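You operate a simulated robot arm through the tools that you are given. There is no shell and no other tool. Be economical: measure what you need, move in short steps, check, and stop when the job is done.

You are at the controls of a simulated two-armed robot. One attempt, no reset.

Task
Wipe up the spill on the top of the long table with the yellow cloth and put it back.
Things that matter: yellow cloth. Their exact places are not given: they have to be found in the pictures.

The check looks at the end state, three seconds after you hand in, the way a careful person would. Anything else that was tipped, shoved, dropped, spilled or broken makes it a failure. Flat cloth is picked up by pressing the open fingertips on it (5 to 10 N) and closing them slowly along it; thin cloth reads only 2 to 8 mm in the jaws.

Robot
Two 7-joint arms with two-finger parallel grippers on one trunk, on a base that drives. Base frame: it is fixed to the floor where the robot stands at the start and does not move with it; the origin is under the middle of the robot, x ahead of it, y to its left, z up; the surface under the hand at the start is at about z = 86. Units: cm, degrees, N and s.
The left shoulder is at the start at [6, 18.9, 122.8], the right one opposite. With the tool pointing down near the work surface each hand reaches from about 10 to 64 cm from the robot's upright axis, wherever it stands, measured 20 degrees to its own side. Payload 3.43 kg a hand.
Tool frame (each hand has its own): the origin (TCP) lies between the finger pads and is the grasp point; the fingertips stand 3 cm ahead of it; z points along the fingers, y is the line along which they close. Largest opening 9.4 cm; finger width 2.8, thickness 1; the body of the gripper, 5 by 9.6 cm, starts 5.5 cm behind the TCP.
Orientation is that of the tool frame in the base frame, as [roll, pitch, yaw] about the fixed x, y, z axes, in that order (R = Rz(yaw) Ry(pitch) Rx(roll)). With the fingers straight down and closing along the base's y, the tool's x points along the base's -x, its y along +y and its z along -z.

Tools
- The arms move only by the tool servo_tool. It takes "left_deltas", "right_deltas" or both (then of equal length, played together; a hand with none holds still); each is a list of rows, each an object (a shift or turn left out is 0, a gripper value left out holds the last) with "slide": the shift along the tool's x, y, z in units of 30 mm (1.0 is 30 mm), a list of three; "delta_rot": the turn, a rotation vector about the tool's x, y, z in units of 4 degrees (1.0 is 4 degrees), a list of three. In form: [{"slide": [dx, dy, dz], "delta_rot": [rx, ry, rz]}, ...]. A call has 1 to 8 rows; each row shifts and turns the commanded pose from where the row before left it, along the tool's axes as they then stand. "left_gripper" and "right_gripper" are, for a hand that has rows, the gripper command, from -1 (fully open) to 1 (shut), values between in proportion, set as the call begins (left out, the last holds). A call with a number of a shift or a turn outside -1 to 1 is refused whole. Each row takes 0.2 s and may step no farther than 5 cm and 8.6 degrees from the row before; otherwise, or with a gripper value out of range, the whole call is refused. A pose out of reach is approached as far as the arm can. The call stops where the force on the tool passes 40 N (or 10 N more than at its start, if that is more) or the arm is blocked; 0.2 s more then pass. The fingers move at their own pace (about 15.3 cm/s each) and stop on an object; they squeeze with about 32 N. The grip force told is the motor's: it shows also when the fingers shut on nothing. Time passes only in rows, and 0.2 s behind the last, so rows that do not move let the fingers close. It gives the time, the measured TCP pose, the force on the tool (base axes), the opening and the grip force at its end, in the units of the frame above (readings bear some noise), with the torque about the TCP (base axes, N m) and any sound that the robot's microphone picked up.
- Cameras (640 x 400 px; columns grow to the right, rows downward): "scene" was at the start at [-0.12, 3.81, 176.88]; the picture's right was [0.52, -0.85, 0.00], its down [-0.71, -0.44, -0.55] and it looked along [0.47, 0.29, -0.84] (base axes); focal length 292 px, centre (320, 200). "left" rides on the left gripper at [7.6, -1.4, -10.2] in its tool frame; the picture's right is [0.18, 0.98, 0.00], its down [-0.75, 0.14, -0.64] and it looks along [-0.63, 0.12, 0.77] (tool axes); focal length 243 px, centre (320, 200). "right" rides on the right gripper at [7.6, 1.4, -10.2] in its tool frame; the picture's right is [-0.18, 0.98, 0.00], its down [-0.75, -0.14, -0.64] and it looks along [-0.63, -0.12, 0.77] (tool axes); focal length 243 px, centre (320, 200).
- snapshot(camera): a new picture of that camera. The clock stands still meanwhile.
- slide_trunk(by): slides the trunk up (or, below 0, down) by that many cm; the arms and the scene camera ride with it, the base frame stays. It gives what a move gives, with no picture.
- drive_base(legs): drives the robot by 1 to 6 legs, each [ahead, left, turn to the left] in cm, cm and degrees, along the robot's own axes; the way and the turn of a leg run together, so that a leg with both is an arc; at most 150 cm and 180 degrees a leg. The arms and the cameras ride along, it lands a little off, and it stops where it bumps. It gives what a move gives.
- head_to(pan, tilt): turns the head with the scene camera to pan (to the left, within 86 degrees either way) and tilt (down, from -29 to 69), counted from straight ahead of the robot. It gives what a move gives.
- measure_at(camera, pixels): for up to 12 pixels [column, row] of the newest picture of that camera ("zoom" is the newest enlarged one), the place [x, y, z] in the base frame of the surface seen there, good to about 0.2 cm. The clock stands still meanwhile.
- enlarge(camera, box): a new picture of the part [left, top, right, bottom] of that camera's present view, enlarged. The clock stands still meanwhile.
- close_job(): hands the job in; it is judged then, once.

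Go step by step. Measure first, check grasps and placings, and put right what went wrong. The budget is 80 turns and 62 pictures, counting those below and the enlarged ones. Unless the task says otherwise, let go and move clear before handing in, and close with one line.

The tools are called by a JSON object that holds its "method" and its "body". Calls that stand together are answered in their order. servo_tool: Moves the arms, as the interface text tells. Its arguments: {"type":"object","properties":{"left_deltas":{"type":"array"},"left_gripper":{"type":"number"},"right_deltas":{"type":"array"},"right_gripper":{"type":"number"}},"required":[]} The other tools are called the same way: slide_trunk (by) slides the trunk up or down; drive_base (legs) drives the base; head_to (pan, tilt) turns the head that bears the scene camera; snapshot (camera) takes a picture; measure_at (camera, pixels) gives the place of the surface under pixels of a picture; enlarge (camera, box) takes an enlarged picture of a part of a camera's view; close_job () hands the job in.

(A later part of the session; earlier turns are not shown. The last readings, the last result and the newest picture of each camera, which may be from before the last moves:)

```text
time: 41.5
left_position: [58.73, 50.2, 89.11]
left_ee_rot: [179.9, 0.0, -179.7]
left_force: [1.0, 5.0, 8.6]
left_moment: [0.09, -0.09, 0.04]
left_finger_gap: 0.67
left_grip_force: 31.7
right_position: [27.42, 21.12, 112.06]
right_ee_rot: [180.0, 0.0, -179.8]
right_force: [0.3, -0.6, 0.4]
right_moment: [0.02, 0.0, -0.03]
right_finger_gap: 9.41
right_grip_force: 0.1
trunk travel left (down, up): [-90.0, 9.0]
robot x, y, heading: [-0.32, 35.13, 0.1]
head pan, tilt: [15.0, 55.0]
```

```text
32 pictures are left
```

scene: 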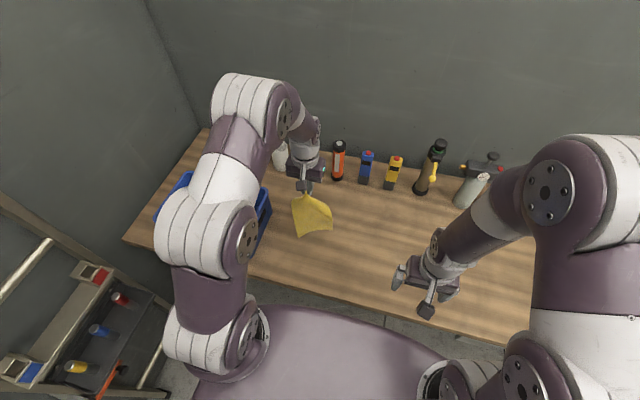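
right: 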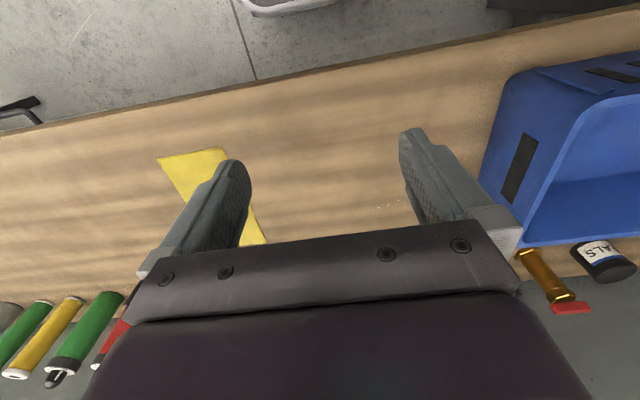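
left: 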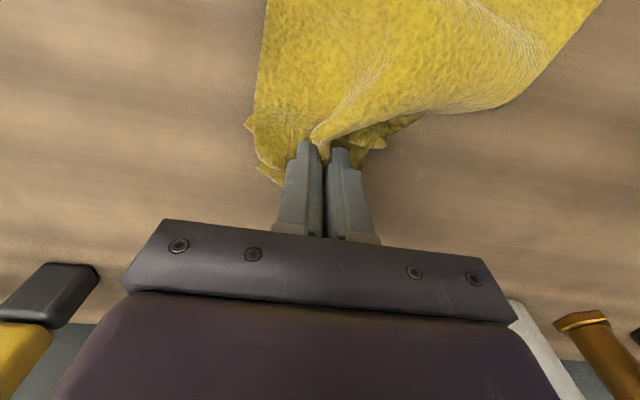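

No bright glints are left, but I'll do a second set of passes coming back at interleaved offsets.

{"method": "servo_tool", "body": {"left_deltas": [{"slide": [0.3, 0, 0]}, {"slide": [0, 0.5, 0]}, {"slide": [0, 0.5, 0]}, {"slide": [0, 0.5, 0]}, {"slide": [0, 0.5, 0]}, {"slide": [0, 0.5, 0]}, {"slide": [0, 0.5, 0]}, {"slide": [0, 0.5, 0]}]}}

{"method": "servo_tool", "body": {"left_deltas": [{"slide": [0.55, 0, 0]}, {"slide": [0, -0.5, 0]}, {"slide": [0, -0.5, 0]}, {"slide": [0, -0.5, 0]}, {"slide": [0, -0.5, 0]}, {"slide": [0, -0.5, 0]}, {"slide": [0, -0.5, 0]}, {"slide": [0, -0.5, 0]}]}}

{"method": "servo_tool", "body": {"left_deltas": [{"slide": [0.55, 0, 0]}, {"slide": [0, 0.5, 0]}, {"slide": [0, 0.5, 0]}, {"slide": [0, 0.5, 0]}, {"slide": [0, 0.5, 0]}, {"slide": [0, 0.5, 0]}, {"slide": [0, 0.5, 0]}, {"slide": [0, 0.5, 0]}]}}

{"method": "servo_tool", "body": {"left_deltas": [{"slide": [0.55, 0, 0]}, {"slide": [0, -0.5, 0]}, {"slide": [0, -0.5, 0]}, {"slide": [0, -0.5, 0]}, {"slide": [0, -0.5, 0]}, {"slide": [0, -0.5, 0]}, {"slide": [0, -0.5, 0]}, {"slide": [0, -0.5, 0]}]}}

{"method": "snapshot", "body": {"camera": "left"}}

```text
time: 43.3
left_position: [57.84, 60.6, 89.25]
left_ee_rot: [-180.0, 0.1, -179.9]
left_force: [0.0, -4.0, 10.5]
left_moment: [-0.13, -0.08, -0.02]
left_finger_gap: 0.67
left_grip_force: 31.6
right_position: [27.39, 21.05, 112.33]
right_ee_rot: [179.9, 0.0, -179.8]
right_force: [0.2, -0.2, 0.2]
right_moment: [0.05, 0.01, 0.05]
right_finger_gap: 9.39
right_grip_force: 0.3
trunk travel left (down, up): [-90.0, 9.0]
robot x, y, heading: [-0.17, 35.4, 0.5]
head pan, tilt: [15.0, 55.0]
```

```text
time: 45.1
left_position: [56.3, 50.03, 89.24]
left_ee_rot: [179.9, 0.1, -179.8]
left_force: [0.5, 3.5, 7.2]
left_moment: [0.09, -0.03, 0.02]
left_finger_gap: 0.68
left_grip_force: 31.9
right_position: [27.41, 20.97, 112.08]
right_ee_rot: [180.0, 0.0, -179.8]
right_force: [0.0, -0.7, 0.1]
right_moment: [0.0, 0.03, 0.02]
right_finger_gap: 9.42
right_grip_force: 0.0
trunk travel left (down, up): [-90.0, 9.0]
robot x, y, heading: [-0.09, 35.1, 0.2]
head pan, tilt: [15.0, 55.0]
```

```text
time: 46.9
left_position: [54.67, 60.51, 89.13]
left_ee_rot: [179.9, 0.1, -179.8]
left_force: [0.8, -4.0, 9.8]
left_moment: [-0.19, -0.11, -0.01]
left_finger_gap: 0.68
left_grip_force: 32.4
right_position: [27.32, 21.01, 112.27]
right_ee_rot: [180.0, 0.0, -179.8]
right_force: [0.0, -1.0, 0.4]
right_moment: [-0.02, 0.0, 0.0]
right_finger_gap: 9.4
right_grip_force: 0.0
trunk travel left (down, up): [-90.0, 9.0]
robot x, y, heading: [-0.07, 35.3, 0.1]
head pan, tilt: [15.0, 55.0]
```

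```text
time: 48.7
left_position: [52.91, 50.1, 89.23]
left_ee_rot: [180.0, 0.1, -179.8]
left_force: [-0.3, 3.8, 7.5]
left_moment: [0.11, 0.0, 0.01]
left_finger_gap: 0.67
left_grip_force: 31.8
right_position: [27.46, 21.14, 112.15]
right_ee_rot: [179.9, -0.1, -179.8]
right_force: [-0.2, 1.0, -0.1]
right_moment: [-0.03, -0.01, 0.03]
right_finger_gap: 9.41
right_grip_force: 0.0
trunk travel left (down, up): [-90.0, 9.0]
robot x, y, heading: [-0.44, 35.19, 0.1]
head pan, tilt: [15.0, 55.0]
```

```text
31 pictures are left
```

left: 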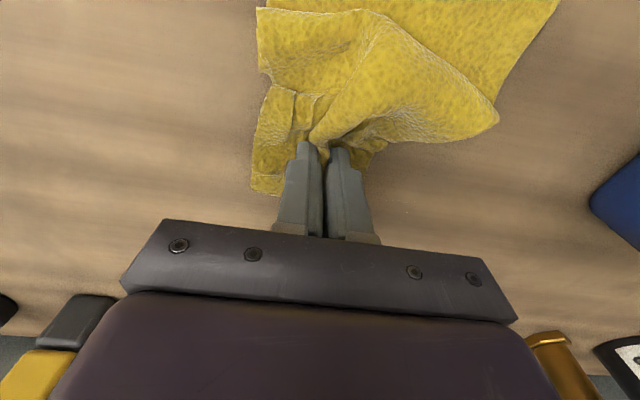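

I'll lift the cloth and inspect the table spot with the scene camera.

{"method": "servo_tool", "body": {"left_deltas": [{"slide": [0, 0, -0.8]}, {"slide": [0, 0, -1]}, {"slide": [0.2, 0, -1]}, {"slide": [0.4, -0.3, -1]}, {"slide": [0.4, -0.5, -1]}, {"slide": [0.4, -0.5, -1]}, {"slide": [0.4, -0.5, -1]}, {"slide": [0.4, -0.5, -1]}]}}

{"method": "head_to", "body": {"pan": 20, "tilt": 55}}

{"method": "snapshot", "body": {"camera": "scene"}}

{"method": "snapshot", "body": {"camera": "left"}}

```text
time: 50.5
left_position: [46.6, 43.15, 112.67]
left_ee_rot: [180.0, 0.0, -179.8]
left_force: [0.8, 0.3, -0.4]
left_moment: [-0.02, 0.02, 0.0]
left_finger_gap: 0.69
left_grip_force: 32.3
right_position: [27.26, 21.04, 112.19]
right_ee_rot: [180.0, 0.0, -179.8]
right_force: [0.4, -0.9, 0.8]
right_moment: [-0.01, -0.01, 0.01]
right_finger_gap: 9.4
right_grip_force: 0.0
trunk travel left (down, up): [-90.0, 9.0]
robot x, y, heading: [-0.35, 34.86, 0.1]
head pan, tilt: [15.0, 55.0]
```

```text
time: 51.2
left_position: [46.61, 43.41, 112.59]
left_ee_rot: [180.0, 0.0, -179.8]
left_force: [-0.2, 0.4, -0.5]
left_moment: [0.03, -0.01, -0.02]
left_finger_gap: 0.67
left_grip_force: 32.2
right_position: [27.48, 21.11, 112.22]
right_ee_rot: [-180.0, 0.1, -179.8]
right_force: [0.2, -0.1, 0.2]
right_moment: [0.02, 0.0, 0.01]
right_finger_gap: 9.38
right_grip_force: 0.0
trunk travel left (down, up): [-90.0, 9.0]
robot x, y, heading: [0.17, 35.39, 0.2]
head pan, tilt: [20.0, 55.0]
```

```text
30 pictures are left
```

scene: 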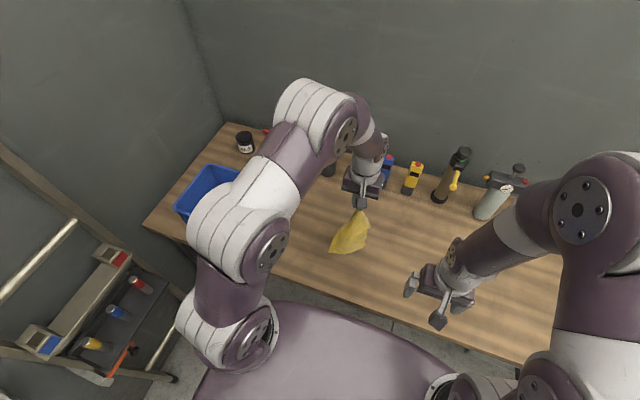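

```text
29 pictures are left
```

left: 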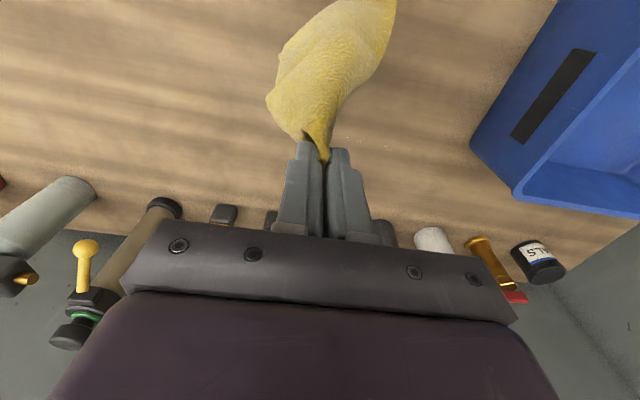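

Specks may remain around (340–400,140) in the left view; enlarging.

{"method": "enlarge", "body": {"camera": "left", "box": [330, 90, 490, 190]}}

{"method": "measure_at", "body": {"camera": "zoom", "pixels": [[40, 190], [100, 195], [160, 195], [220, 195], [100, 260]]}}

```text
4.00 times, centred on (410, 140) of left
```

zoom: 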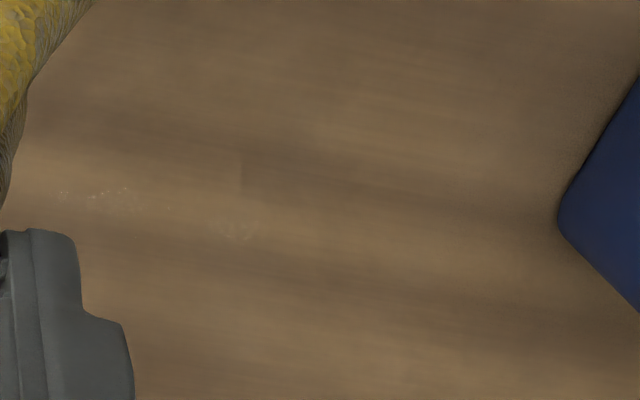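

```text
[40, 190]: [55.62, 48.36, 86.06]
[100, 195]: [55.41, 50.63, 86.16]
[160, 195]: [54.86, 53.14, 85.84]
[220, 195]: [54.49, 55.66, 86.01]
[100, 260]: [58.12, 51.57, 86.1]
```

Faint residue remains at roughly (55.6,49–51) and (55.7,56.6). I'll get a closer look before wiping again.

{"method": "servo_tool", "body": {"left_deltas": [{"slide": [-0.6, -0.1, 0.6]}, {"slide": [-0.6, -0.1, 0.8]}, {"slide": [-0.6, 0, 0.8]}, {"slide": [0, 0, 0]}]}}

{"method": "enlarge", "body": {"camera": "left", "box": [350, 60, 510, 160]}}

{"method": "measure_at", "body": {"camera": "zoom", "pixels": [[100, 100], [300, 100], [500, 100], [100, 200], [300, 200], [500, 200], [100, 300], [300, 300], [500, 300]]}}

```text
time: 52.2
left_position: [51.97, 42.67, 105.9]
left_ee_rot: [180.0, 0.0, -179.8]
left_force: [-1.1, 0.1, 0.5]
left_moment: [-0.01, -0.04, -0.01]
left_finger_gap: 0.67
left_grip_force: 32.2
right_position: [27.49, 21.13, 112.1]
right_ee_rot: [-179.9, 0.0, -179.8]
right_force: [-0.9, 0.4, 0.0]
right_moment: [-0.02, 0.03, -0.01]
right_finger_gap: 9.45
right_grip_force: 0.0
trunk travel left (down, up): [-90.0, 9.0]
robot x, y, heading: [-0.07, 35.39, 0.3]
head pan, tilt: [20.0, 55.0]
```

```text
4.00 times, centred on (430, 110) of left
```

zoom: 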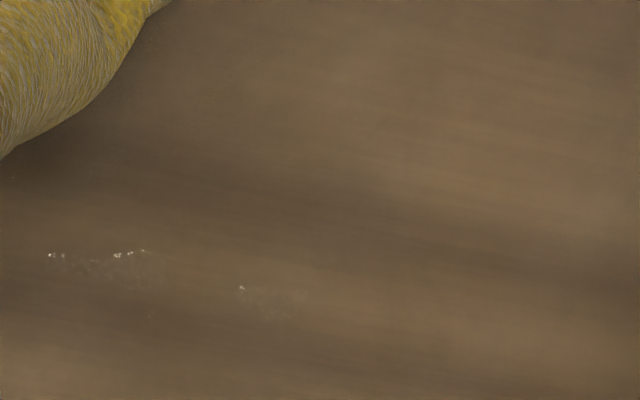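

```text
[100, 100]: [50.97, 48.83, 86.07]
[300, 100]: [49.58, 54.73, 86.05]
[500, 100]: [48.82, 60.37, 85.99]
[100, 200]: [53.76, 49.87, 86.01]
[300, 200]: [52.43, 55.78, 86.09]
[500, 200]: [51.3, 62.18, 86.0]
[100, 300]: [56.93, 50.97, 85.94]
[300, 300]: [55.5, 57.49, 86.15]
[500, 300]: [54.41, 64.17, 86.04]
```

Residual wet patches sit at x 55–57, y 48.5–52 and x 55–56, y 55–57.5. I'll lower again and repeat with wider strokes starting at y≈46.

{"method": "servo_tool", "body": {"left_deltas": [{"slide": [1, 0, 0]}, {"slide": [1, 0, 0]}, {"slide": [0.7, 0, 0]}, {"slide": [-0.5, 0.2, 0.9]}, {"slide": [-0.6, 0.2, 0.9]}, {"slide": [-0.6, 0.2, 0.9]}, {"slide": [-0.6, 0.2, 0.9]}, {"slide": [-0.6, 0.2, 0.9]}]}}

{"method": "servo_tool", "body": {"left_deltas": [{"slide": [-0.4, 0.1, 0.7]}, {"slide": [-0.4, 0, 0.35]}, {"slide": [0, 0, 0]}]}}

```text
time: 54.0
left_position: [52.62, 45.96, 92.28]
left_ee_rot: [179.9, 0.0, -179.8]
left_force: [-0.9, 0.5, -0.3]
left_moment: [0.0, 0.02, 0.01]
left_finger_gap: 0.65
left_grip_force: 32.5
right_position: [27.66, 21.06, 112.29]
right_ee_rot: [-179.9, -0.1, -179.7]
right_force: [-0.1, -0.6, -0.2]
right_moment: [-0.01, 0.0, -0.02]
right_finger_gap: 9.39
right_grip_force: 0.0
trunk travel left (down, up): [-90.0, 9.0]
robot x, y, heading: [-0.03, 34.99, -0.1]
head pan, tilt: [20.0, 55.0]
```

```text
time: 54.8
left_position: [54.77, 45.96, 89.1]
left_ee_rot: [179.9, 0.1, -179.8]
left_force: [-0.7, 1.1, 4.8]
left_moment: [-0.04, -0.01, -0.02]
left_finger_gap: 0.67
left_grip_force: 32.0
right_position: [27.44, 21.11, 112.11]
right_ee_rot: [179.9, 0.0, -179.8]
right_force: [0.6, 0.8, -0.4]
right_moment: [-0.07, 0.0, 0.01]
right_finger_gap: 9.39
right_grip_force: 0.0
trunk travel left (down, up): [-90.0, 9.0]
robot x, y, heading: [-0.15, 35.01, 0.3]
head pan, tilt: [20.0, 55.0]
```

Contact at 5 N; adding a touch more pressure and wiping in long strokes.

{"method": "servo_tool", "body": {"left_deltas": [{"slide": [0, 0.5, 0.04]}, {"slide": [0, 0.6, 0]}, {"slide": [0, 0.6, 0]}, {"slide": [0, 0.6, 0]}, {"slide": [0, 0.6, 0]}, {"slide": [0, 0.6, 0]}, {"slide": [0, 0.6, 0]}, {"slide": [0, 0.6, 0]}]}}

{"method": "servo_tool", "body": {"left_deltas": [{"slide": [-0.4, 0, 0]}, {"slide": [0, -0.67, 0]}, {"slide": [0, -0.67, 0]}, {"slide": [0, -0.67, 0]}, {"slide": [0, -0.67, 0]}, {"slide": [0, -0.67, 0]}, {"slide": [0, -0.67, 0]}, {"slide": [0, -0.67, 0]}]}}

{"method": "servo_tool", "body": {"left_deltas": [{"slide": [-0.4, 0, 0]}, {"slide": [0, 0.67, 0]}, {"slide": [0, 0.67, 0]}, {"slide": [0, 0.67, 0]}, {"slide": [0, 0.67, 0]}, {"slide": [0, 0.67, 0]}, {"slide": [0, 0.67, 0]}, {"slide": [0, 0.67, 0]}]}}

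{"method": "servo_tool", "body": {"left_deltas": [{"slide": [0.6, 0, 0]}, {"slide": [0, -0.67, 0]}, {"slide": [0, -0.67, 0]}, {"slide": [0, -0.67, 0]}, {"slide": [0, -0.67, 0]}, {"slide": [0, -0.67, 0]}, {"slide": [0, -0.67, 0]}, {"slide": [0, -0.67, 0]}]}}

{"method": "servo_tool", "body": {"left_deltas": [{"slide": [0.5, 0, 0]}, {"slide": [0, 0.67, 0]}, {"slide": [0, 0.67, 0]}, {"slide": [0, 0.67, 0]}, {"slide": [0, 0.67, 0]}, {"slide": [0, 0.67, 0]}, {"slide": [0, 0.67, 0]}, {"slide": [0, 0.67, 0]}]}}

{"method": "servo_tool", "body": {"left_deltas": [{"slide": [0.3, 0, 0]}, {"slide": [0, -0.67, 0]}, {"slide": [0, -0.67, 0]}, {"slide": [0, -0.67, 0]}, {"slide": [0, -0.67, 0]}, {"slide": [0, -0.67, 0]}, {"slide": [0, -0.67, 0]}, {"slide": [0, -0.67, 0]}]}}

{"method": "servo_tool", "body": {"left_deltas": [{"slide": [0, -0.3, -0.6]}, {"slide": [0, -0.5, -1]}, {"slide": [0, -0.5, -1]}, {"slide": [0, -0.3, -1]}, {"slide": [0, 0, -1]}, {"slide": [0, 0, -0.8]}, {"slide": [0, 0, 0]}]}}

{"method": "snapshot", "body": {"camera": "left"}}

```text
time: 56.6
left_position: [54.79, 60.0, 89.16]
left_ee_rot: [-180.0, 0.1, -179.8]
left_force: [0.2, -3.8, 12.2]
left_moment: [-0.26, -0.05, 0.01]
left_finger_gap: 0.69
left_grip_force: 31.7
right_position: [27.4, 20.97, 112.18]
right_ee_rot: [179.9, 0.1, -179.7]
right_force: [-0.8, -0.1, 0.3]
right_moment: [-0.01, -0.03, -0.01]
right_finger_gap: 9.38
right_grip_force: 0.1
trunk travel left (down, up): [-90.0, 9.0]
robot x, y, heading: [-0.13, 34.96, -0.1]
head pan, tilt: [20.0, 55.0]
```

```text
time: 58.4
left_position: [56.17, 46.0, 89.26]
left_ee_rot: [-179.9, -0.1, -179.7]
left_force: [-0.6, 1.7, 2.2]
left_moment: [0.0, -0.06, -0.01]
left_finger_gap: 0.67
left_grip_force: 32.1
right_position: [27.45, 21.1, 112.27]
right_ee_rot: [180.0, 0.0, -179.8]
right_force: [-0.9, -0.5, -0.4]
right_moment: [-0.02, 0.02, -0.02]
right_finger_gap: 9.4
right_grip_force: 0.1
trunk travel left (down, up): [-90.0, 9.0]
robot x, y, heading: [-0.08, 35.34, 0.1]
head pan, tilt: [20.0, 55.0]
```

```text
time: 60.2
left_position: [57.26, 60.06, 89.14]
left_ee_rot: [180.0, -0.1, -179.8]
left_force: [-0.7, -2.3, 6.3]
left_moment: [-0.19, 0.0, -0.04]
left_finger_gap: 0.69
left_grip_force: 32.0
right_position: [27.43, 21.04, 112.13]
right_ee_rot: [180.0, 0.0, -179.8]
right_force: [-0.2, -0.2, -0.1]
right_moment: [0.0, 0.0, -0.04]
right_finger_gap: 9.41
right_grip_force: 0.1
trunk travel left (down, up): [-90.0, 9.0]
robot x, y, heading: [-0.09, 35.29, 0.1]
head pan, tilt: [20.0, 55.0]
```

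```text
time: 62.0
left_position: [55.42, 45.97, 89.01]
left_ee_rot: [180.0, 0.1, -179.8]
left_force: [0.3, 2.9, 6.9]
left_moment: [0.03, 0.08, -0.04]
left_finger_gap: 0.62
left_grip_force: 32.4
right_position: [27.3, 21.02, 112.35]
right_ee_rot: [-180.0, 0.0, -179.8]
right_force: [-0.6, 0.2, 0.1]
right_moment: [-0.01, -0.02, 0.01]
right_finger_gap: 9.39
right_grip_force: 0.0
trunk travel left (down, up): [-90.0, 9.0]
robot x, y, heading: [-0.23, 35.09, 0.2]
head pan, tilt: [20.0, 55.0]
```

```text
time: 63.8
left_position: [53.98, 59.97, 89.24]
left_ee_rot: [180.0, 0.1, -179.9]
left_force: [-0.5, -3.6, 9.5]
left_moment: [-0.22, 0.1, 0.04]
left_finger_gap: 0.67
left_grip_force: 31.9
right_position: [27.4, 21.03, 112.13]
right_ee_rot: [179.9, 0.0, -179.8]
right_force: [0.1, 0.6, -0.1]
right_moment: [-0.03, 0.01, -0.03]
right_finger_gap: 9.43
right_grip_force: 0.0
trunk travel left (down, up): [-90.0, 9.0]
robot x, y, heading: [-0.07, 35.21, 0.4]
head pan, tilt: [20.0, 55.0]
```

```text
time: 65.6
left_position: [52.91, 45.97, 89.21]
left_ee_rot: [179.9, -0.1, -179.8]
left_force: [0.0, 0.0, 2.2]
left_moment: [-0.01, 0.06, 0.0]
left_finger_gap: 0.65
left_grip_force: 32.1
right_position: [27.39, 20.94, 112.22]
right_ee_rot: [-180.0, -0.1, -179.8]
right_force: [0.7, -1.0, -0.1]
right_moment: [-0.02, 0.0, 0.02]
right_finger_gap: 9.38
right_grip_force: 0.0
trunk travel left (down, up): [-90.0, 9.0]
robot x, y, heading: [-0.2, 34.85, 0.0]
head pan, tilt: [20.0, 55.0]
```

```text
time: 67.2
left_position: [52.98, 41.22, 105.15]
left_ee_rot: [-180.0, 0.1, -179.8]
left_force: [0.9, -1.0, 0.5]
left_moment: [0.02, 0.02, -0.03]
left_finger_gap: 0.66
left_grip_force: 32.1
right_position: [27.51, 21.08, 112.05]
right_ee_rot: [180.0, 0.0, -179.7]
right_force: [0.0, -0.1, -0.2]
right_moment: [0.0, 0.04, -0.02]
right_finger_gap: 9.42
right_grip_force: 0.1
trunk travel left (down, up): [-90.0, 9.0]
robot x, y, heading: [-0.11, 35.51, 0.5]
head pan, tilt: [20.0, 55.0]
```

```text
26 pictures are left
```

left: 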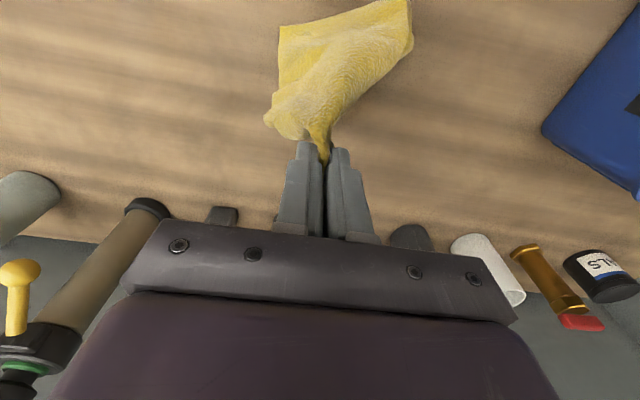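

{"method": "enlarge", "body": {"camera": "left", "box": [350, 50, 510, 150]}}

{"method": "measure_at", "body": {"camera": "zoom", "pixels": [[100, 200], [300, 200], [500, 200], [100, 300], [300, 300], [500, 300]]}}

```text
4.00 times, centred on (430, 100) of left
```

zoom: 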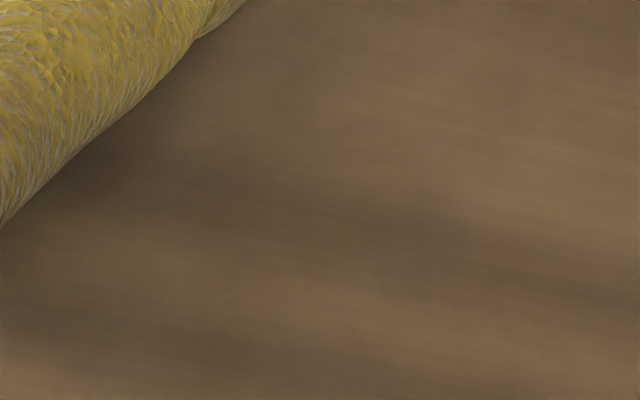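

```text
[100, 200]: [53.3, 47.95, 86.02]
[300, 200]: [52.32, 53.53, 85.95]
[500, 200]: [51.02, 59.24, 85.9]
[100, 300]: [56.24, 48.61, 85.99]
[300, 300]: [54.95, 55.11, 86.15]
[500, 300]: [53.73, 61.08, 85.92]
```

That area is clean now. Checking the strip further from the robot too.

{"method": "enlarge", "body": {"camera": "left", "box": [345, 120, 505, 220]}}

{"method": "enlarge", "body": {"camera": "scene", "box": [220, 150, 420, 275]}}

```text
4.00 times, centred on (425, 170) of left
```

zoom: 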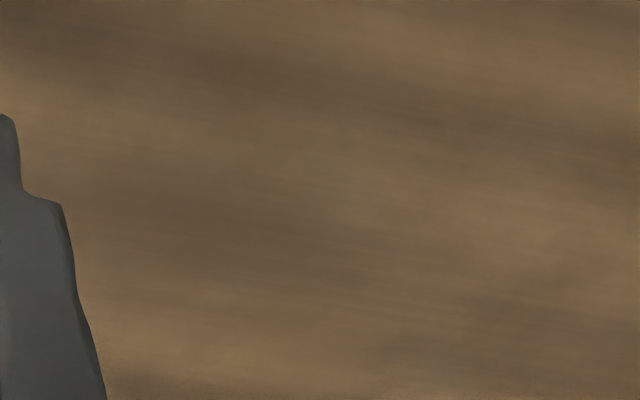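

```text
3.20 times, centred on (320, 212) of scene
```

zoom: 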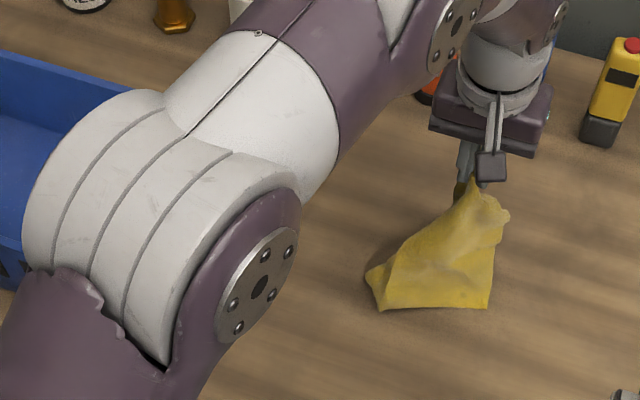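

The puddle is gone. Now I'll raise the cloth, bring the hand to its side, and drive back toward the cloth's original place.

{"method": "servo_tool", "body": {"left_deltas": [{"slide": [0.6, 0.5, -1]}, {"slide": [0.7, 0.6, -1]}, {"slide": [0.7, 0.6, -1]}, {"slide": [0.7, 0.6, -0.4]}, {"slide": [0.7, 0.6, 0]}, {"slide": [0.7, 0.6, 0]}, {"slide": [0.7, 0.5, 0]}, {"slide": [0, 0, 0]}]}}

{"method": "drive_base", "body": {"legs": [[0, -33.0, 0]]}}

{"method": "head_to", "body": {"pan": 15, "tilt": 55}}

{"method": "snapshot", "body": {"camera": "scene"}}

```text
time: 69.0
left_position: [38.7, 53.23, 115.41]
left_ee_rot: [180.0, -0.1, -179.8]
left_force: [-1.4, 0.5, -0.3]
left_moment: [-0.03, 0.01, -0.01]
left_finger_gap: 0.65
left_grip_force: 32.2
right_position: [27.48, 21.12, 112.09]
right_ee_rot: [180.0, 0.0, -179.8]
right_force: [0.8, -0.3, -0.8]
right_moment: [0.05, 0.02, 0.03]
right_finger_gap: 9.39
right_grip_force: 0.1
trunk travel left (down, up): [-90.0, 9.0]
robot x, y, heading: [0.29, 35.16, 0.2]
head pan, tilt: [20.0, 55.0]
```

```text
time: 71.1
left_position: [38.71, 20.57, 115.28]
left_ee_rot: [-179.9, 0.1, -179.7]
left_force: [-0.6, 0.0, -0.2]
left_moment: [0.01, 0.01, -0.02]
left_finger_gap: 0.67
left_grip_force: 32.0
right_position: [27.58, -11.36, 112.21]
right_ee_rot: [-179.8, 0.0, -179.7]
right_force: [0.5, 0.6, -0.5]
right_moment: [-0.03, -0.01, -0.01]
right_finger_gap: 9.39
right_grip_force: 0.0
trunk travel left (down, up): [-90.0, 9.0]
robot x, y, heading: [0.13, 2.5, 0.2]
head pan, tilt: [20.0, 55.0]
```

```text
time: 71.8
left_position: [38.74, 20.39, 115.45]
left_ee_rot: [-180.0, 0.0, -179.6]
left_force: [0.1, 0.0, -0.3]
left_moment: [0.02, -0.02, -0.03]
left_finger_gap: 0.65
left_grip_force: 32.1
right_position: [27.72, -11.48, 112.18]
right_ee_rot: [-180.0, 0.0, -179.6]
right_force: [0.0, -0.3, -0.3]
right_moment: [-0.01, 0.01, 0.0]
right_finger_gap: 9.4
right_grip_force: 0.0
trunk travel left (down, up): [-90.0, 9.0]
robot x, y, heading: [0.24, 2.46, 0.4]
head pan, tilt: [15.0, 55.0]
```

```text
22 pictures are left
```

scene: 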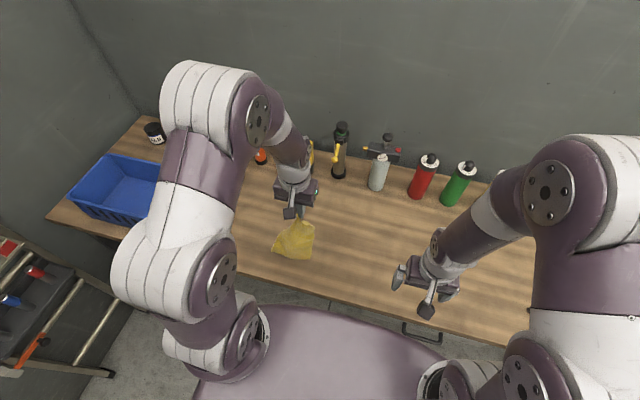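

I'll move back to x≈32, lower so the tail touches, then pull forward low so the cloth straightens out as it trails.

{"method": "servo_tool", "body": {"left_deltas": [{"slide": [0.9, 0.03, 0]}, {"slide": [0.9, 0, 0]}, {"slide": [0, 0, 0.9]}, {"slide": [0, 0, 0.9]}, {"slide": [-0.4, 0, 0.9]}, {"slide": [-0.5, 0, 0.9]}, {"slide": [-0.6, 0, 0.9]}, {"slide": [-0.7, 0, 0.9]}]}}

{"method": "servo_tool", "body": {"left_deltas": [{"slide": [-0.7, 0, 0.8]}, {"slide": [-0.6, 0, 0.8]}, {"slide": [-0.5, 0, 0.5]}, {"slide": [-0.5, 0, 0.3]}, {"slide": [-0.5, 0, 0]}, {"slide": [0, 0, 0]}]}}

{"method": "snapshot", "body": {"camera": "scene"}}

{"method": "snapshot", "body": {"camera": "left"}}

```text
time: 73.6
left_position: [40.16, 20.62, 99.2]
left_ee_rot: [179.9, 0.0, -179.7]
left_force: [0.1, 0.5, 0.1]
left_moment: [0.03, 0.04, -0.02]
left_finger_gap: 0.65
left_grip_force: 32.5
right_position: [27.86, -11.63, 112.14]
right_ee_rot: [179.9, -0.1, -179.6]
right_force: [0.1, -1.1, 0.3]
right_moment: [-0.04, 0.0, -0.02]
right_finger_gap: 9.38
right_grip_force: 0.1
trunk travel left (down, up): [-90.0, 9.0]
robot x, y, heading: [0.09, 2.48, 0.4]
head pan, tilt: [15.0, 55.0]
```

```text
time: 75.0
left_position: [48.45, 20.6, 92.05]
left_ee_rot: [-180.0, 0.0, -179.7]
left_force: [0.0, -0.2, -0.4]
left_moment: [-0.02, -0.01, -0.02]
left_finger_gap: 0.67
left_grip_force: 32.3
right_position: [27.62, -11.55, 112.05]
right_ee_rot: [-180.0, 0.0, -179.7]
right_force: [0.1, 0.4, -1.0]
right_moment: [-0.04, -0.03, 0.02]
right_finger_gap: 9.41
right_grip_force: 0.1
trunk travel left (down, up): [-90.0, 9.0]
robot x, y, heading: [0.05, 2.57, 0.3]
head pan, tilt: [15.0, 55.0]
```

```text
21 pictures are left
```

scene: 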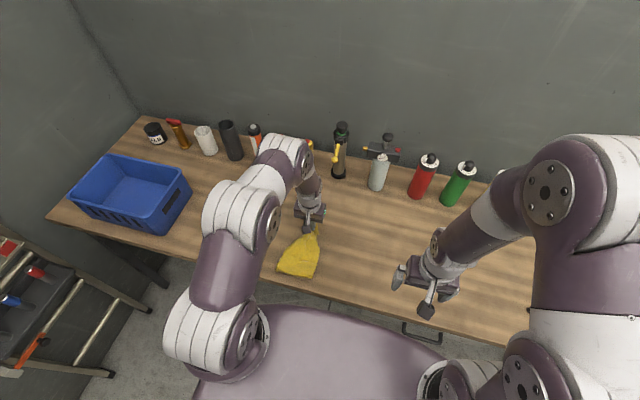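

```text
20 pictures are left
```

left: 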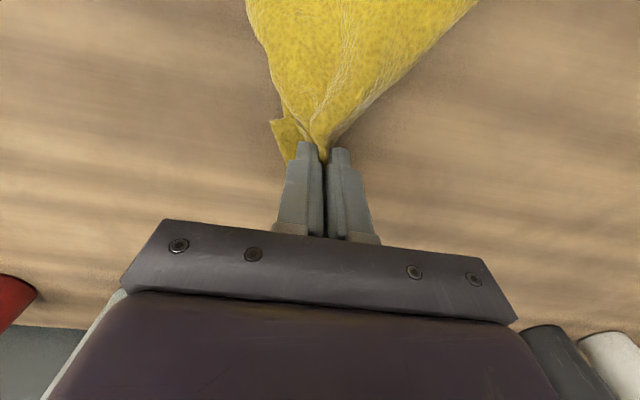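

The cloth is spreading out nicely behind the hand. I'll pull on to x≈56.3 while lowering to the table.

{"method": "servo_tool", "body": {"left_deltas": [{"slide": [-0.5, 0, 0.15]}, {"slide": [-0.5, 0, 0.1]}, {"slide": [-0.5, 0, 0.15]}, {"slide": [-0.5, 0, 0.1]}, {"slide": [-0.5, 0, 0.15]}, {"slide": [-0.1, 0, 0.15]}, {"slide": [0, 0, 0]}]}}

{"method": "snapshot", "body": {"camera": "scene"}}

{"method": "snapshot", "body": {"camera": "left"}}

```text
time: 76.6
left_position: [56.21, 20.72, 89.48]
left_ee_rot: [-180.0, 0.0, -179.6]
left_force: [-0.6, 0.5, 0.4]
left_moment: [0.0, 0.02, -0.03]
left_finger_gap: 0.67
left_grip_force: 32.3
right_position: [27.66, -11.57, 112.21]
right_ee_rot: [180.0, 0.1, -179.7]
right_force: [0.5, -0.5, 0.7]
right_moment: [-0.03, 0.02, 0.01]
right_finger_gap: 9.39
right_grip_force: 0.1
trunk travel left (down, up): [-90.0, 9.0]
robot x, y, heading: [-0.02, 2.21, 0.3]
head pan, tilt: [15.0, 55.0]
```

```text
19 pictures are left
```

scene: 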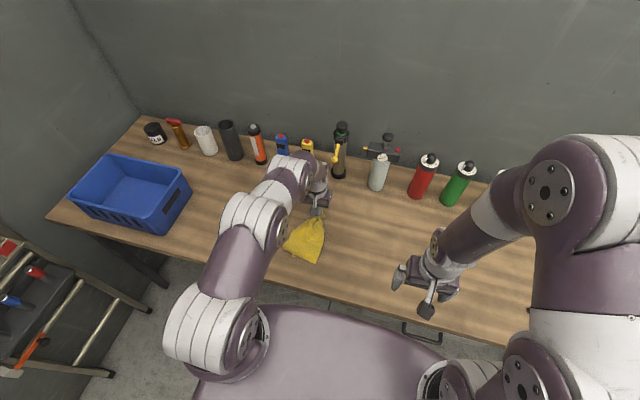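

```text
18 pictures are left
```

left: 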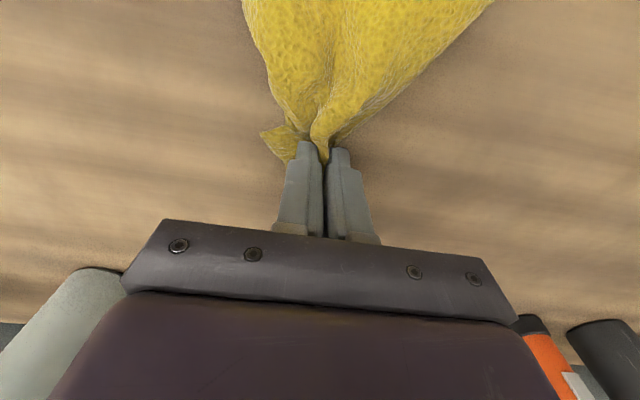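

The cloth lies along its original footprint. I'll press lightly and open the fingers, which also spreads the bunch.

{"method": "measure_at", "body": {"camera": "scene", "pixels": [[286, 248], [316, 262], [322, 222], [305, 240]]}}

{"method": "servo_tool", "body": {"left_deltas": [{"slide": [0, 0, 0.13]}, {"slide": [0, 0, 0]}]}}

{"method": "servo_tool", "body": {"left_deltas": [{"slide": [0, 0, 0]}, {"slide": [0, 0, 0]}], "left_gripper": 0.5}}

{"method": "servo_tool", "body": {"left_deltas": [{"slide": [0, 0, 0]}, {"slide": [0, 0, 0]}], "left_gripper": -0.1}}

{"method": "servo_tool", "body": {"left_deltas": [{"slide": [0, 0, -0.3]}, {"slide": [0, 0, -0.8]}, {"slide": [0, 0, -1]}, {"slide": [0, 0, -1]}, {"slide": [0, 0, -1]}, {"slide": [0, 0, 0]}]}}

{"method": "snapshot", "body": {"camera": "left"}}

{"method": "enlarge", "body": {"camera": "scene", "box": [240, 180, 400, 280]}}

```text
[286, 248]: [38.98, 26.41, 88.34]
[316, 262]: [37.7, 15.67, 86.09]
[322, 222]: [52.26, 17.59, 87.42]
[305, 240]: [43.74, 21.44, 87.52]
```

```text
time: 77.2
left_position: [56.16, 20.6, 89.33]
left_ee_rot: [180.0, 0.2, -179.7]
left_force: [-0.9, 0.4, 7.0]
left_moment: [-0.04, 0.06, -0.02]
left_finger_gap: 0.68
left_grip_force: 32.2
right_position: [27.64, -11.62, 112.24]
right_ee_rot: [180.0, 0.0, -179.6]
right_force: [0.6, 0.2, -0.2]
right_moment: [-0.02, -0.01, 0.01]
right_finger_gap: 9.38
right_grip_force: 0.0
trunk travel left (down, up): [-90.0, 9.0]
robot x, y, heading: [0.32, 2.28, 0.1]
head pan, tilt: [15.0, 55.0]
```

```text
time: 77.8
left_position: [56.17, 20.64, 89.24]
left_ee_rot: [-179.9, 0.1, -179.7]
left_force: [1.3, 2.7, 7.5]
left_moment: [-0.03, 0.08, -0.01]
left_finger_gap: 2.21
left_grip_force: 0.1
right_position: [27.59, -11.52, 112.19]
right_ee_rot: [180.0, 0.0, -179.6]
right_force: [-0.7, 0.7, 0.4]
right_moment: [-0.02, 0.02, -0.01]
right_finger_gap: 9.39
right_grip_force: 0.0
trunk travel left (down, up): [-90.0, 9.0]
robot x, y, heading: [0.34, 2.61, 0.3]
head pan, tilt: [15.0, 55.0]
```

```text
time: 78.4
left_position: [56.14, 20.64, 89.2]
left_ee_rot: [-180.0, 0.1, -179.7]
left_force: [0.3, 3.0, 8.4]
left_moment: [-0.13, 0.08, -0.01]
left_finger_gap: 5.01
left_grip_force: 0.0
right_position: [27.55, -11.52, 112.26]
right_ee_rot: [-180.0, 0.0, -179.6]
right_force: [1.0, -0.4, -0.8]
right_moment: [-0.01, 0.04, -0.01]
right_finger_gap: 9.41
right_grip_force: 0.0
trunk travel left (down, up): [-90.0, 9.0]
robot x, y, heading: [0.45, 2.4, 0.3]
head pan, tilt: [15.0, 55.0]
```

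```text
time: 79.8
left_position: [56.16, 20.79, 101.7]
left_ee_rot: [179.9, 0.0, -179.7]
left_force: [-0.6, 0.1, 0.4]
left_moment: [0.01, 0.01, -0.02]
left_finger_gap: 5.19
left_grip_force: 0.1
right_position: [27.8, -11.54, 112.13]
right_ee_rot: [-180.0, -0.1, -179.6]
right_force: [0.1, -1.2, -1.1]
right_moment: [0.02, 0.0, 0.01]
right_finger_gap: 9.38
right_grip_force: 0.0
trunk travel left (down, up): [-90.0, 9.0]
robot x, y, heading: [-0.09, 2.37, 0.2]
head pan, tilt: [15.0, 55.0]
```

```text
17 pictures are left
```

left: 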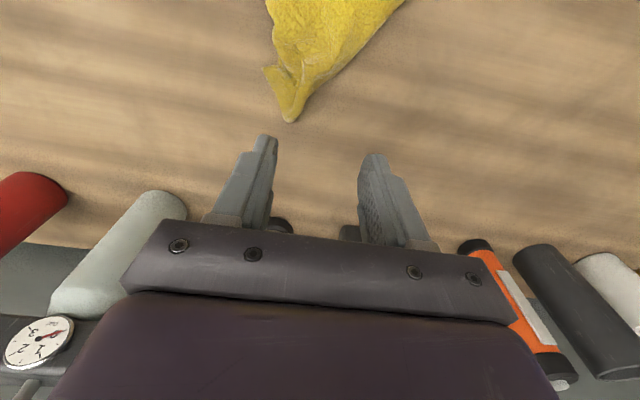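

```text
4.00 times, centred on (320, 230) of scene
```

zoom: 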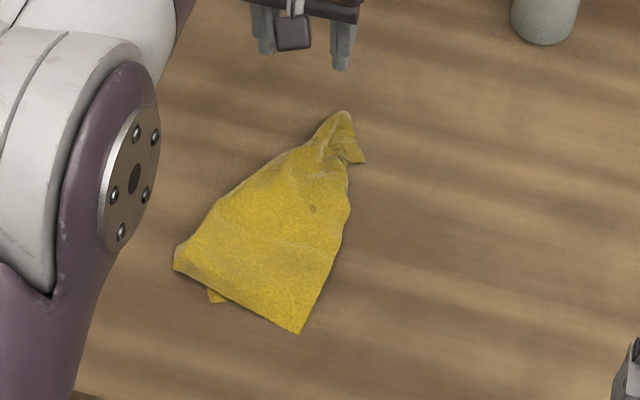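

The cloth is back in place but its far end is pinched narrow. I'll measure it and try spreading it by pressing and opening the fingers.

{"method": "measure_at", "body": {"camera": "zoom", "pixels": [[340, 113], [362, 161], [320, 145], [300, 155], [348, 180], [310, 210], [180, 255], [300, 332], [215, 300]]}}

{"method": "enlarge", "body": {"camera": "left", "box": [220, 0, 440, 138]}}

```text
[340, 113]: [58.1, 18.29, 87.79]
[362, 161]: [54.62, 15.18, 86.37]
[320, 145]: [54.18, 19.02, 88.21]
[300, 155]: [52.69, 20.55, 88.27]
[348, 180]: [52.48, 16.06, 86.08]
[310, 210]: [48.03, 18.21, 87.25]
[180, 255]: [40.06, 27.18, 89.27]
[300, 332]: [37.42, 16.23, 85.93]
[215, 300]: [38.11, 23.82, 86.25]
```

```text
2.90 times, centred on (330, 69) of left
```

zoom: 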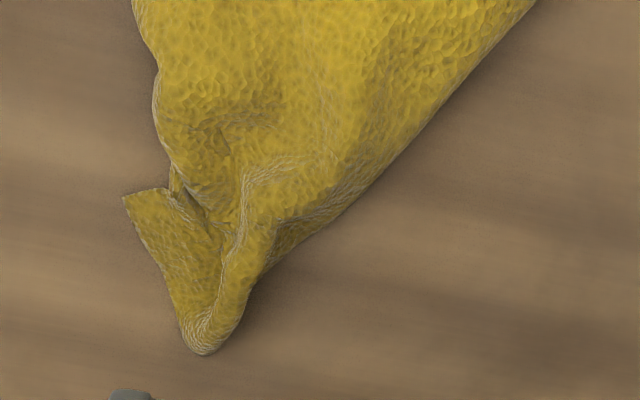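

I'll press closed fingertips on the pinched part at (54,18.3) and open slowly to spread it.

{"method": "servo_tool", "body": {"left_deltas": [{"slide": [0.73, -0.75, 0]}, {"slide": [0, 0, 1]}, {"slide": [0, 0, 1]}, {"slide": [0, 0, 1]}, {"slide": [0, 0, 0.9]}, {"slide": [0, 0, 0]}], "left_gripper": 0.95}}

{"method": "servo_tool", "body": {"left_deltas": [{"slide": [0, 0, 0.15]}, {"slide": [0, 0, 0.1]}, {"slide": [0, 0, 0]}]}}

```text
time: 81.2
left_position: [53.79, 18.24, 89.91]
left_ee_rot: [-180.0, 0.0, -179.7]
left_force: [0.1, 0.5, -0.2]
left_moment: [0.02, 0.03, 0.0]
left_finger_gap: 0.25
left_grip_force: 0.0
right_position: [27.69, -11.61, 112.14]
right_ee_rot: [-180.0, 0.0, -179.5]
right_force: [0.0, -0.7, 0.3]
right_moment: [0.02, -0.01, 0.03]
right_finger_gap: 9.39
right_grip_force: 0.0
trunk travel left (down, up): [-90.0, 9.0]
robot x, y, heading: [-0.15, 2.57, 0.5]
head pan, tilt: [15.0, 55.0]
```

```text
time: 82.0
left_position: [53.98, 18.31, 89.25]
left_ee_rot: [-179.9, 0.0, -179.7]
left_force: [-2.2, 0.6, 12.0]
left_moment: [-0.04, 0.1, -0.03]
left_finger_gap: 0.22
left_grip_force: 0.1
right_position: [27.51, -11.64, 112.22]
right_ee_rot: [-180.0, -0.1, -179.6]
right_force: [0.0, 0.4, 1.1]
right_moment: [-0.04, 0.03, 0.02]
right_finger_gap: 9.44
right_grip_force: 0.0
trunk travel left (down, up): [-90.0, 9.0]
robot x, y, heading: [0.26, 2.1, 0.3]
head pan, tilt: [15.0, 55.0]
```

{"method": "servo_tool", "body": {"left_deltas": [{"slide": [0, 0, 0]}], "left_gripper": 0.5}}

{"method": "servo_tool", "body": {"left_deltas": [{"slide": [0, 0, 0]}], "left_gripper": 0.0}}

{"method": "servo_tool", "body": {"left_deltas": [{"slide": [0, 0, 0]}], "left_gripper": -0.6}}

{"method": "servo_tool", "body": {"left_deltas": [{"slide": [0, 0, -0.3]}, {"slide": [0, 0, -0.8]}, {"slide": [0, 0, -1]}, {"slide": [0, 0, -1]}, {"slide": [0, 0, -1]}, {"slide": [0, 0, 0]}]}}

{"method": "enlarge", "body": {"camera": "scene", "box": [240, 180, 400, 280]}}

```text
time: 82.4
left_position: [53.91, 18.37, 89.25]
left_ee_rot: [179.9, 0.2, -179.7]
left_force: [0.8, 4.1, 13.4]
left_moment: [-0.06, 0.03, 0.04]
left_finger_gap: 2.14
left_grip_force: 0.0
right_position: [27.58, -11.53, 112.19]
right_ee_rot: [-180.0, 0.1, -179.6]
right_force: [-0.2, -0.5, 0.5]
right_moment: [0.0, -0.04, 0.01]
right_finger_gap: 9.43
right_grip_force: 0.0
trunk travel left (down, up): [-90.0, 9.0]
robot x, y, heading: [0.18, 2.63, 0.4]
head pan, tilt: [15.0, 55.0]
```

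```text
time: 82.8
left_position: [53.77, 18.36, 89.15]
left_ee_rot: [180.0, 0.1, -179.7]
left_force: [-0.2, 3.4, 11.5]
left_moment: [-0.13, 0.01, -0.02]
left_finger_gap: 4.51
left_grip_force: 0.1
right_position: [27.42, -11.65, 112.22]
right_ee_rot: [-179.9, 0.1, -179.7]
right_force: [0.0, 0.5, 0.1]
right_moment: [0.02, 0.0, -0.03]
right_finger_gap: 9.42
right_grip_force: 0.0
trunk travel left (down, up): [-90.0, 9.0]
robot x, y, heading: [0.12, 2.51, 0.4]
head pan, tilt: [15.0, 55.0]
```

```text
time: 83.2
left_position: [53.85, 18.41, 89.22]
left_ee_rot: [-180.0, 0.0, -179.8]
left_force: [-0.1, 2.9, 8.6]
left_moment: [-0.22, -0.02, 0.01]
left_finger_gap: 7.34
left_grip_force: 0.0
right_position: [27.46, -11.45, 112.08]
right_ee_rot: [180.0, 0.0, -179.8]
right_force: [1.8, 0.3, 0.0]
right_moment: [0.0, 0.01, -0.01]
right_finger_gap: 9.4
right_grip_force: 0.0
trunk travel left (down, up): [-90.0, 9.0]
robot x, y, heading: [-0.03, 2.46, 0.1]
head pan, tilt: [15.0, 55.0]
```

```text
time: 84.6
left_position: [54.15, 18.41, 101.41]
left_ee_rot: [179.9, 0.0, -179.7]
left_force: [-0.2, -0.3, -0.2]
left_moment: [0.01, -0.01, 0.0]
left_finger_gap: 7.54
left_grip_force: 0.0
right_position: [27.7, -11.63, 112.13]
right_ee_rot: [179.9, 0.0, -179.6]
right_force: [0.2, 0.6, 0.0]
right_moment: [-0.02, -0.04, 0.01]
right_finger_gap: 9.43
right_grip_force: 0.0
trunk travel left (down, up): [-90.0, 9.0]
robot x, y, heading: [0.23, 2.58, 0.3]
head pan, tilt: [15.0, 55.0]
```

```text
4.00 times, centred on (320, 230) of scene
```

zoom: 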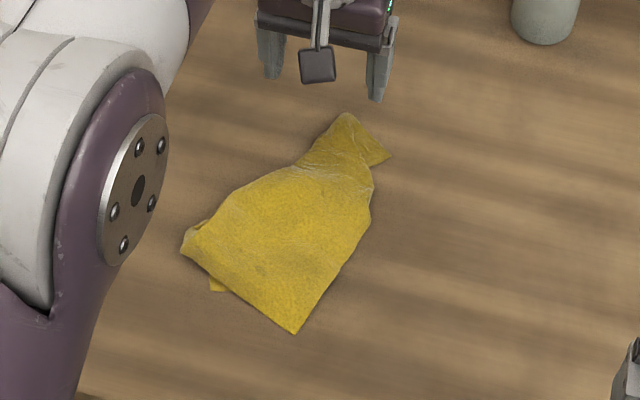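

Spreading works. I'll repeat at (51,19.5) with full opening.

{"method": "servo_tool", "body": {"left_deltas": [{"slide": [1, 0.4, 0]}, {"slide": [0, 0, 1]}, {"slide": [0, 0, 1]}, {"slide": [0, 0, 1]}, {"slide": [0, 0, 0.9]}, {"slide": [0, 0, 0]}], "left_gripper": 0.95}}

{"method": "servo_tool", "body": {"left_deltas": [{"slide": [0, 0, 0.13]}, {"slide": [0, 0, 0.08]}, {"slide": [0, 0, 0]}]}}

{"method": "servo_tool", "body": {"left_deltas": [{"slide": [0, 0, 0]}], "left_gripper": 0.5}}

{"method": "servo_tool", "body": {"left_deltas": [{"slide": [0, 0, 0]}], "left_gripper": 0.0}}

{"method": "servo_tool", "body": {"left_deltas": [{"slide": [0, 0, 0]}], "left_gripper": -0.5}}

{"method": "servo_tool", "body": {"left_deltas": [{"slide": [0, 0, 0]}], "left_gripper": -1}}

{"method": "servo_tool", "body": {"left_deltas": [{"slide": [0, 0, -0.3]}, {"slide": [0, 0, -0.8]}, {"slide": [0, 0, -1]}, {"slide": [0, 0, -1]}, {"slide": [0, 0, -1]}, {"slide": [0, 0, 0]}]}}

{"method": "enlarge", "body": {"camera": "scene", "box": [240, 180, 400, 280]}}

```text
time: 86.0
left_position: [51.12, 19.54, 89.71]
left_ee_rot: [180.0, 0.0, -179.7]
left_force: [-0.3, -0.2, 0.2]
left_moment: [0.0, 0.0, -0.01]
left_finger_gap: 0.23
left_grip_force: 0.1
right_position: [27.56, -11.6, 112.26]
right_ee_rot: [-180.0, 0.1, -179.5]
right_force: [-0.2, 0.2, 0.5]
right_moment: [0.01, -0.01, 0.04]
right_finger_gap: 9.42
right_grip_force: 0.0
trunk travel left (down, up): [-90.0, 9.0]
robot x, y, heading: [-0.25, 2.79, 0.4]
head pan, tilt: [15.0, 55.0]
```

```text
time: 86.8
left_position: [51.07, 19.46, 89.24]
left_ee_rot: [180.0, 0.1, -179.6]
left_force: [0.4, 1.4, 13.3]
left_moment: [-0.14, 0.06, -0.05]
left_finger_gap: 0.22
left_grip_force: 0.1
right_position: [27.57, -11.64, 112.15]
right_ee_rot: [180.0, 0.0, -179.6]
right_force: [0.3, -0.4, 0.0]
right_moment: [0.02, 0.04, 0.02]
right_finger_gap: 9.39
right_grip_force: 0.1
trunk travel left (down, up): [-90.0, 9.0]
robot x, y, heading: [-0.07, 2.27, 0.3]
head pan, tilt: [15.0, 55.0]
```

```text
time: 87.2
left_position: [51.04, 19.49, 89.23]
left_ee_rot: [-179.9, 0.2, -179.6]
left_force: [1.5, 6.0, 16.0]
left_moment: [-0.02, 0.03, -0.04]
left_finger_gap: 2.07
left_grip_force: 0.0
right_position: [27.53, -11.58, 112.23]
right_ee_rot: [-180.0, 0.0, -179.6]
right_force: [-0.2, -0.3, -0.3]
right_moment: [-0.03, -0.03, -0.02]
right_finger_gap: 9.41
right_grip_force: 0.1
trunk travel left (down, up): [-90.0, 9.0]
robot x, y, heading: [-0.21, 1.93, 0.4]
head pan, tilt: [15.0, 55.0]
```

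```text
time: 87.6
left_position: [50.95, 19.61, 89.13]
left_ee_rot: [180.0, 0.1, -179.6]
left_force: [0.4, 6.6, 16.0]
left_moment: [-0.22, -0.03, 0.03]
left_finger_gap: 4.36
left_grip_force: 0.0
right_position: [27.48, -11.46, 112.27]
right_ee_rot: [180.0, 0.0, -179.6]
right_force: [-0.6, 0.0, 0.0]
right_moment: [0.01, -0.01, -0.02]
right_finger_gap: 9.39
right_grip_force: 0.0
trunk travel left (down, up): [-90.0, 9.0]
robot x, y, heading: [-0.16, 2.78, 0.2]
head pan, tilt: [15.0, 55.0]
```

```text
time: 88.0
left_position: [50.96, 19.62, 89.28]
left_ee_rot: [-180.0, 0.1, -179.7]
left_force: [0.2, 6.2, 17.0]
left_moment: [-0.53, -0.02, 0.02]
left_finger_gap: 6.69
left_grip_force: 0.1
right_position: [27.53, -11.42, 112.16]
right_ee_rot: [-179.9, 0.0, -179.5]
right_force: [-0.8, -0.3, 0.6]
right_moment: [-0.04, 0.02, -0.01]
right_finger_gap: 9.41
right_grip_force: 0.1
trunk travel left (down, up): [-90.0, 9.0]
robot x, y, heading: [0.04, 2.68, 0.2]
head pan, tilt: [15.0, 55.0]
```

```text
time: 88.4
left_position: [51.01, 19.59, 89.11]
left_ee_rot: [180.0, 0.1, -179.7]
left_force: [0.6, 7.4, 17.5]
left_moment: [-0.65, -0.02, 0.01]
left_finger_gap: 9.06
left_grip_force: 0.2
right_position: [27.52, -11.47, 112.23]
right_ee_rot: [-179.9, 0.2, -179.6]
right_force: [-0.6, 0.2, 0.0]
right_moment: [0.01, -0.01, -0.04]
right_finger_gap: 9.4
right_grip_force: 0.0
trunk travel left (down, up): [-90.0, 9.0]
robot x, y, heading: [-0.24, 2.39, 0.3]
head pan, tilt: [15.0, 55.0]
```

```text
time: 89.8
left_position: [50.95, 19.62, 101.39]
left_ee_rot: [-179.9, 0.0, -179.7]
left_force: [0.6, 0.3, -0.7]
left_moment: [-0.01, 0.01, 0.0]
left_finger_gap: 9.4
left_grip_force: 0.1
right_position: [27.73, -11.62, 112.12]
right_ee_rot: [-180.0, 0.0, -179.5]
right_force: [0.2, -0.5, -0.2]
right_moment: [0.0, -0.02, 0.0]
right_finger_gap: 9.38
right_grip_force: 0.0
trunk travel left (down, up): [-90.0, 9.0]
robot x, y, heading: [0.12, 2.45, 0.2]
head pan, tilt: [15.0, 55.0]
```

```text
4.00 times, centred on (320, 230) of scene
```

zoom: 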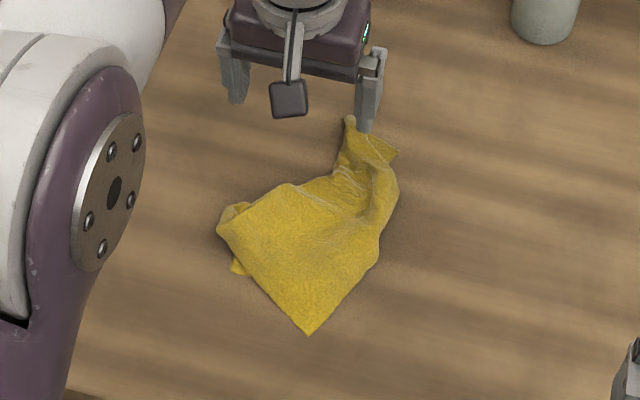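

It shifted a bit and is rumpled. Let me get a straight view from the left camera to decide how to re-lay it.

{"method": "servo_tool", "body": {"left_deltas": [{"slide": [0, 0.5, -1]}, {"slide": [0, 0.5, -1]}, {"slide": [0, 0.5, -1]}, {"slide": [-1, 0.5, 0]}, {"slide": [-1, 0.5, 0]}, {"slide": [0, 0, 0]}]}}

{"method": "snapshot", "body": {"camera": "left"}}

```text
time: 91.2
left_position: [56.98, 26.83, 110.59]
left_ee_rot: [180.0, 0.1, -179.7]
left_force: [0.8, -0.4, 0.0]
left_moment: [-0.02, -0.01, 0.0]
left_finger_gap: 9.41
left_grip_force: 0.1
right_position: [27.6, -11.67, 112.2]
right_ee_rot: [179.9, 0.0, -179.6]
right_force: [0.5, 0.2, -0.5]
right_moment: [0.01, -0.03, 0.0]
right_finger_gap: 9.39
right_grip_force: 0.0
trunk travel left (down, up): [-90.0, 9.0]
robot x, y, heading: [0.03, 2.46, 0.3]
head pan, tilt: [15.0, 55.0]
```

```text
12 pictures are left
```

left: 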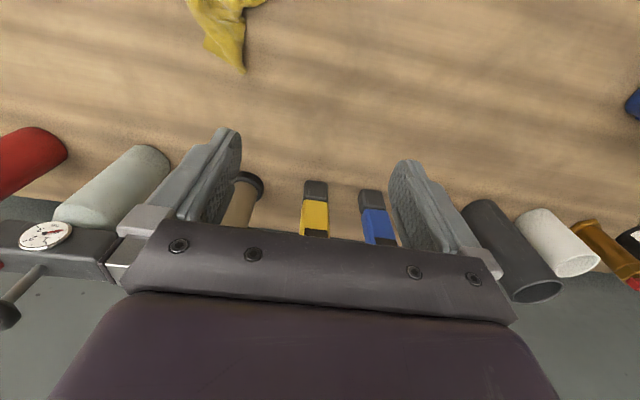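

I'll regrip the far edge with a narrow pinch so there's less gather, then lift and lay it again. First measure the edge.

{"method": "measure_at", "body": {"camera": "zoom", "pixels": [[350, 120], [396, 153], [372, 142], [365, 160], [392, 195], [340, 170], [225, 210], [308, 332], [290, 230]]}}

{"method": "enlarge", "body": {"camera": "scene", "box": [270, 190, 360, 270]}}

```text
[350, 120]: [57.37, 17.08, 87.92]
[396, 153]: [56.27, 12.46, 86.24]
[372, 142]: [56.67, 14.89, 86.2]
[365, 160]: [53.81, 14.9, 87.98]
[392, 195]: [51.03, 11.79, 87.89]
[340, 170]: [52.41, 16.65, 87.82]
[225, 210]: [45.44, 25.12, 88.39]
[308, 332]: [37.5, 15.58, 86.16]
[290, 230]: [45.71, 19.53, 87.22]
```

```text
5.00 times, centred on (315, 230) of scene
```

zoom: 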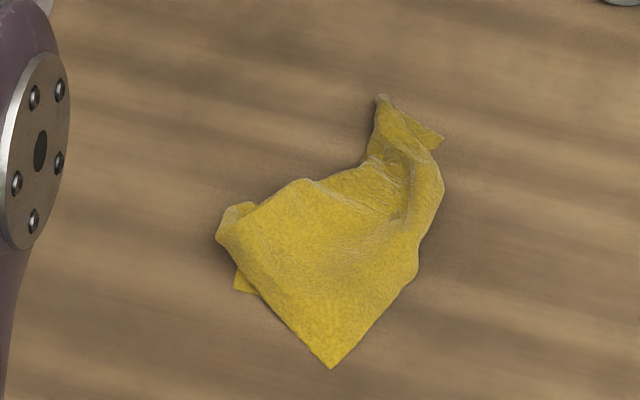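

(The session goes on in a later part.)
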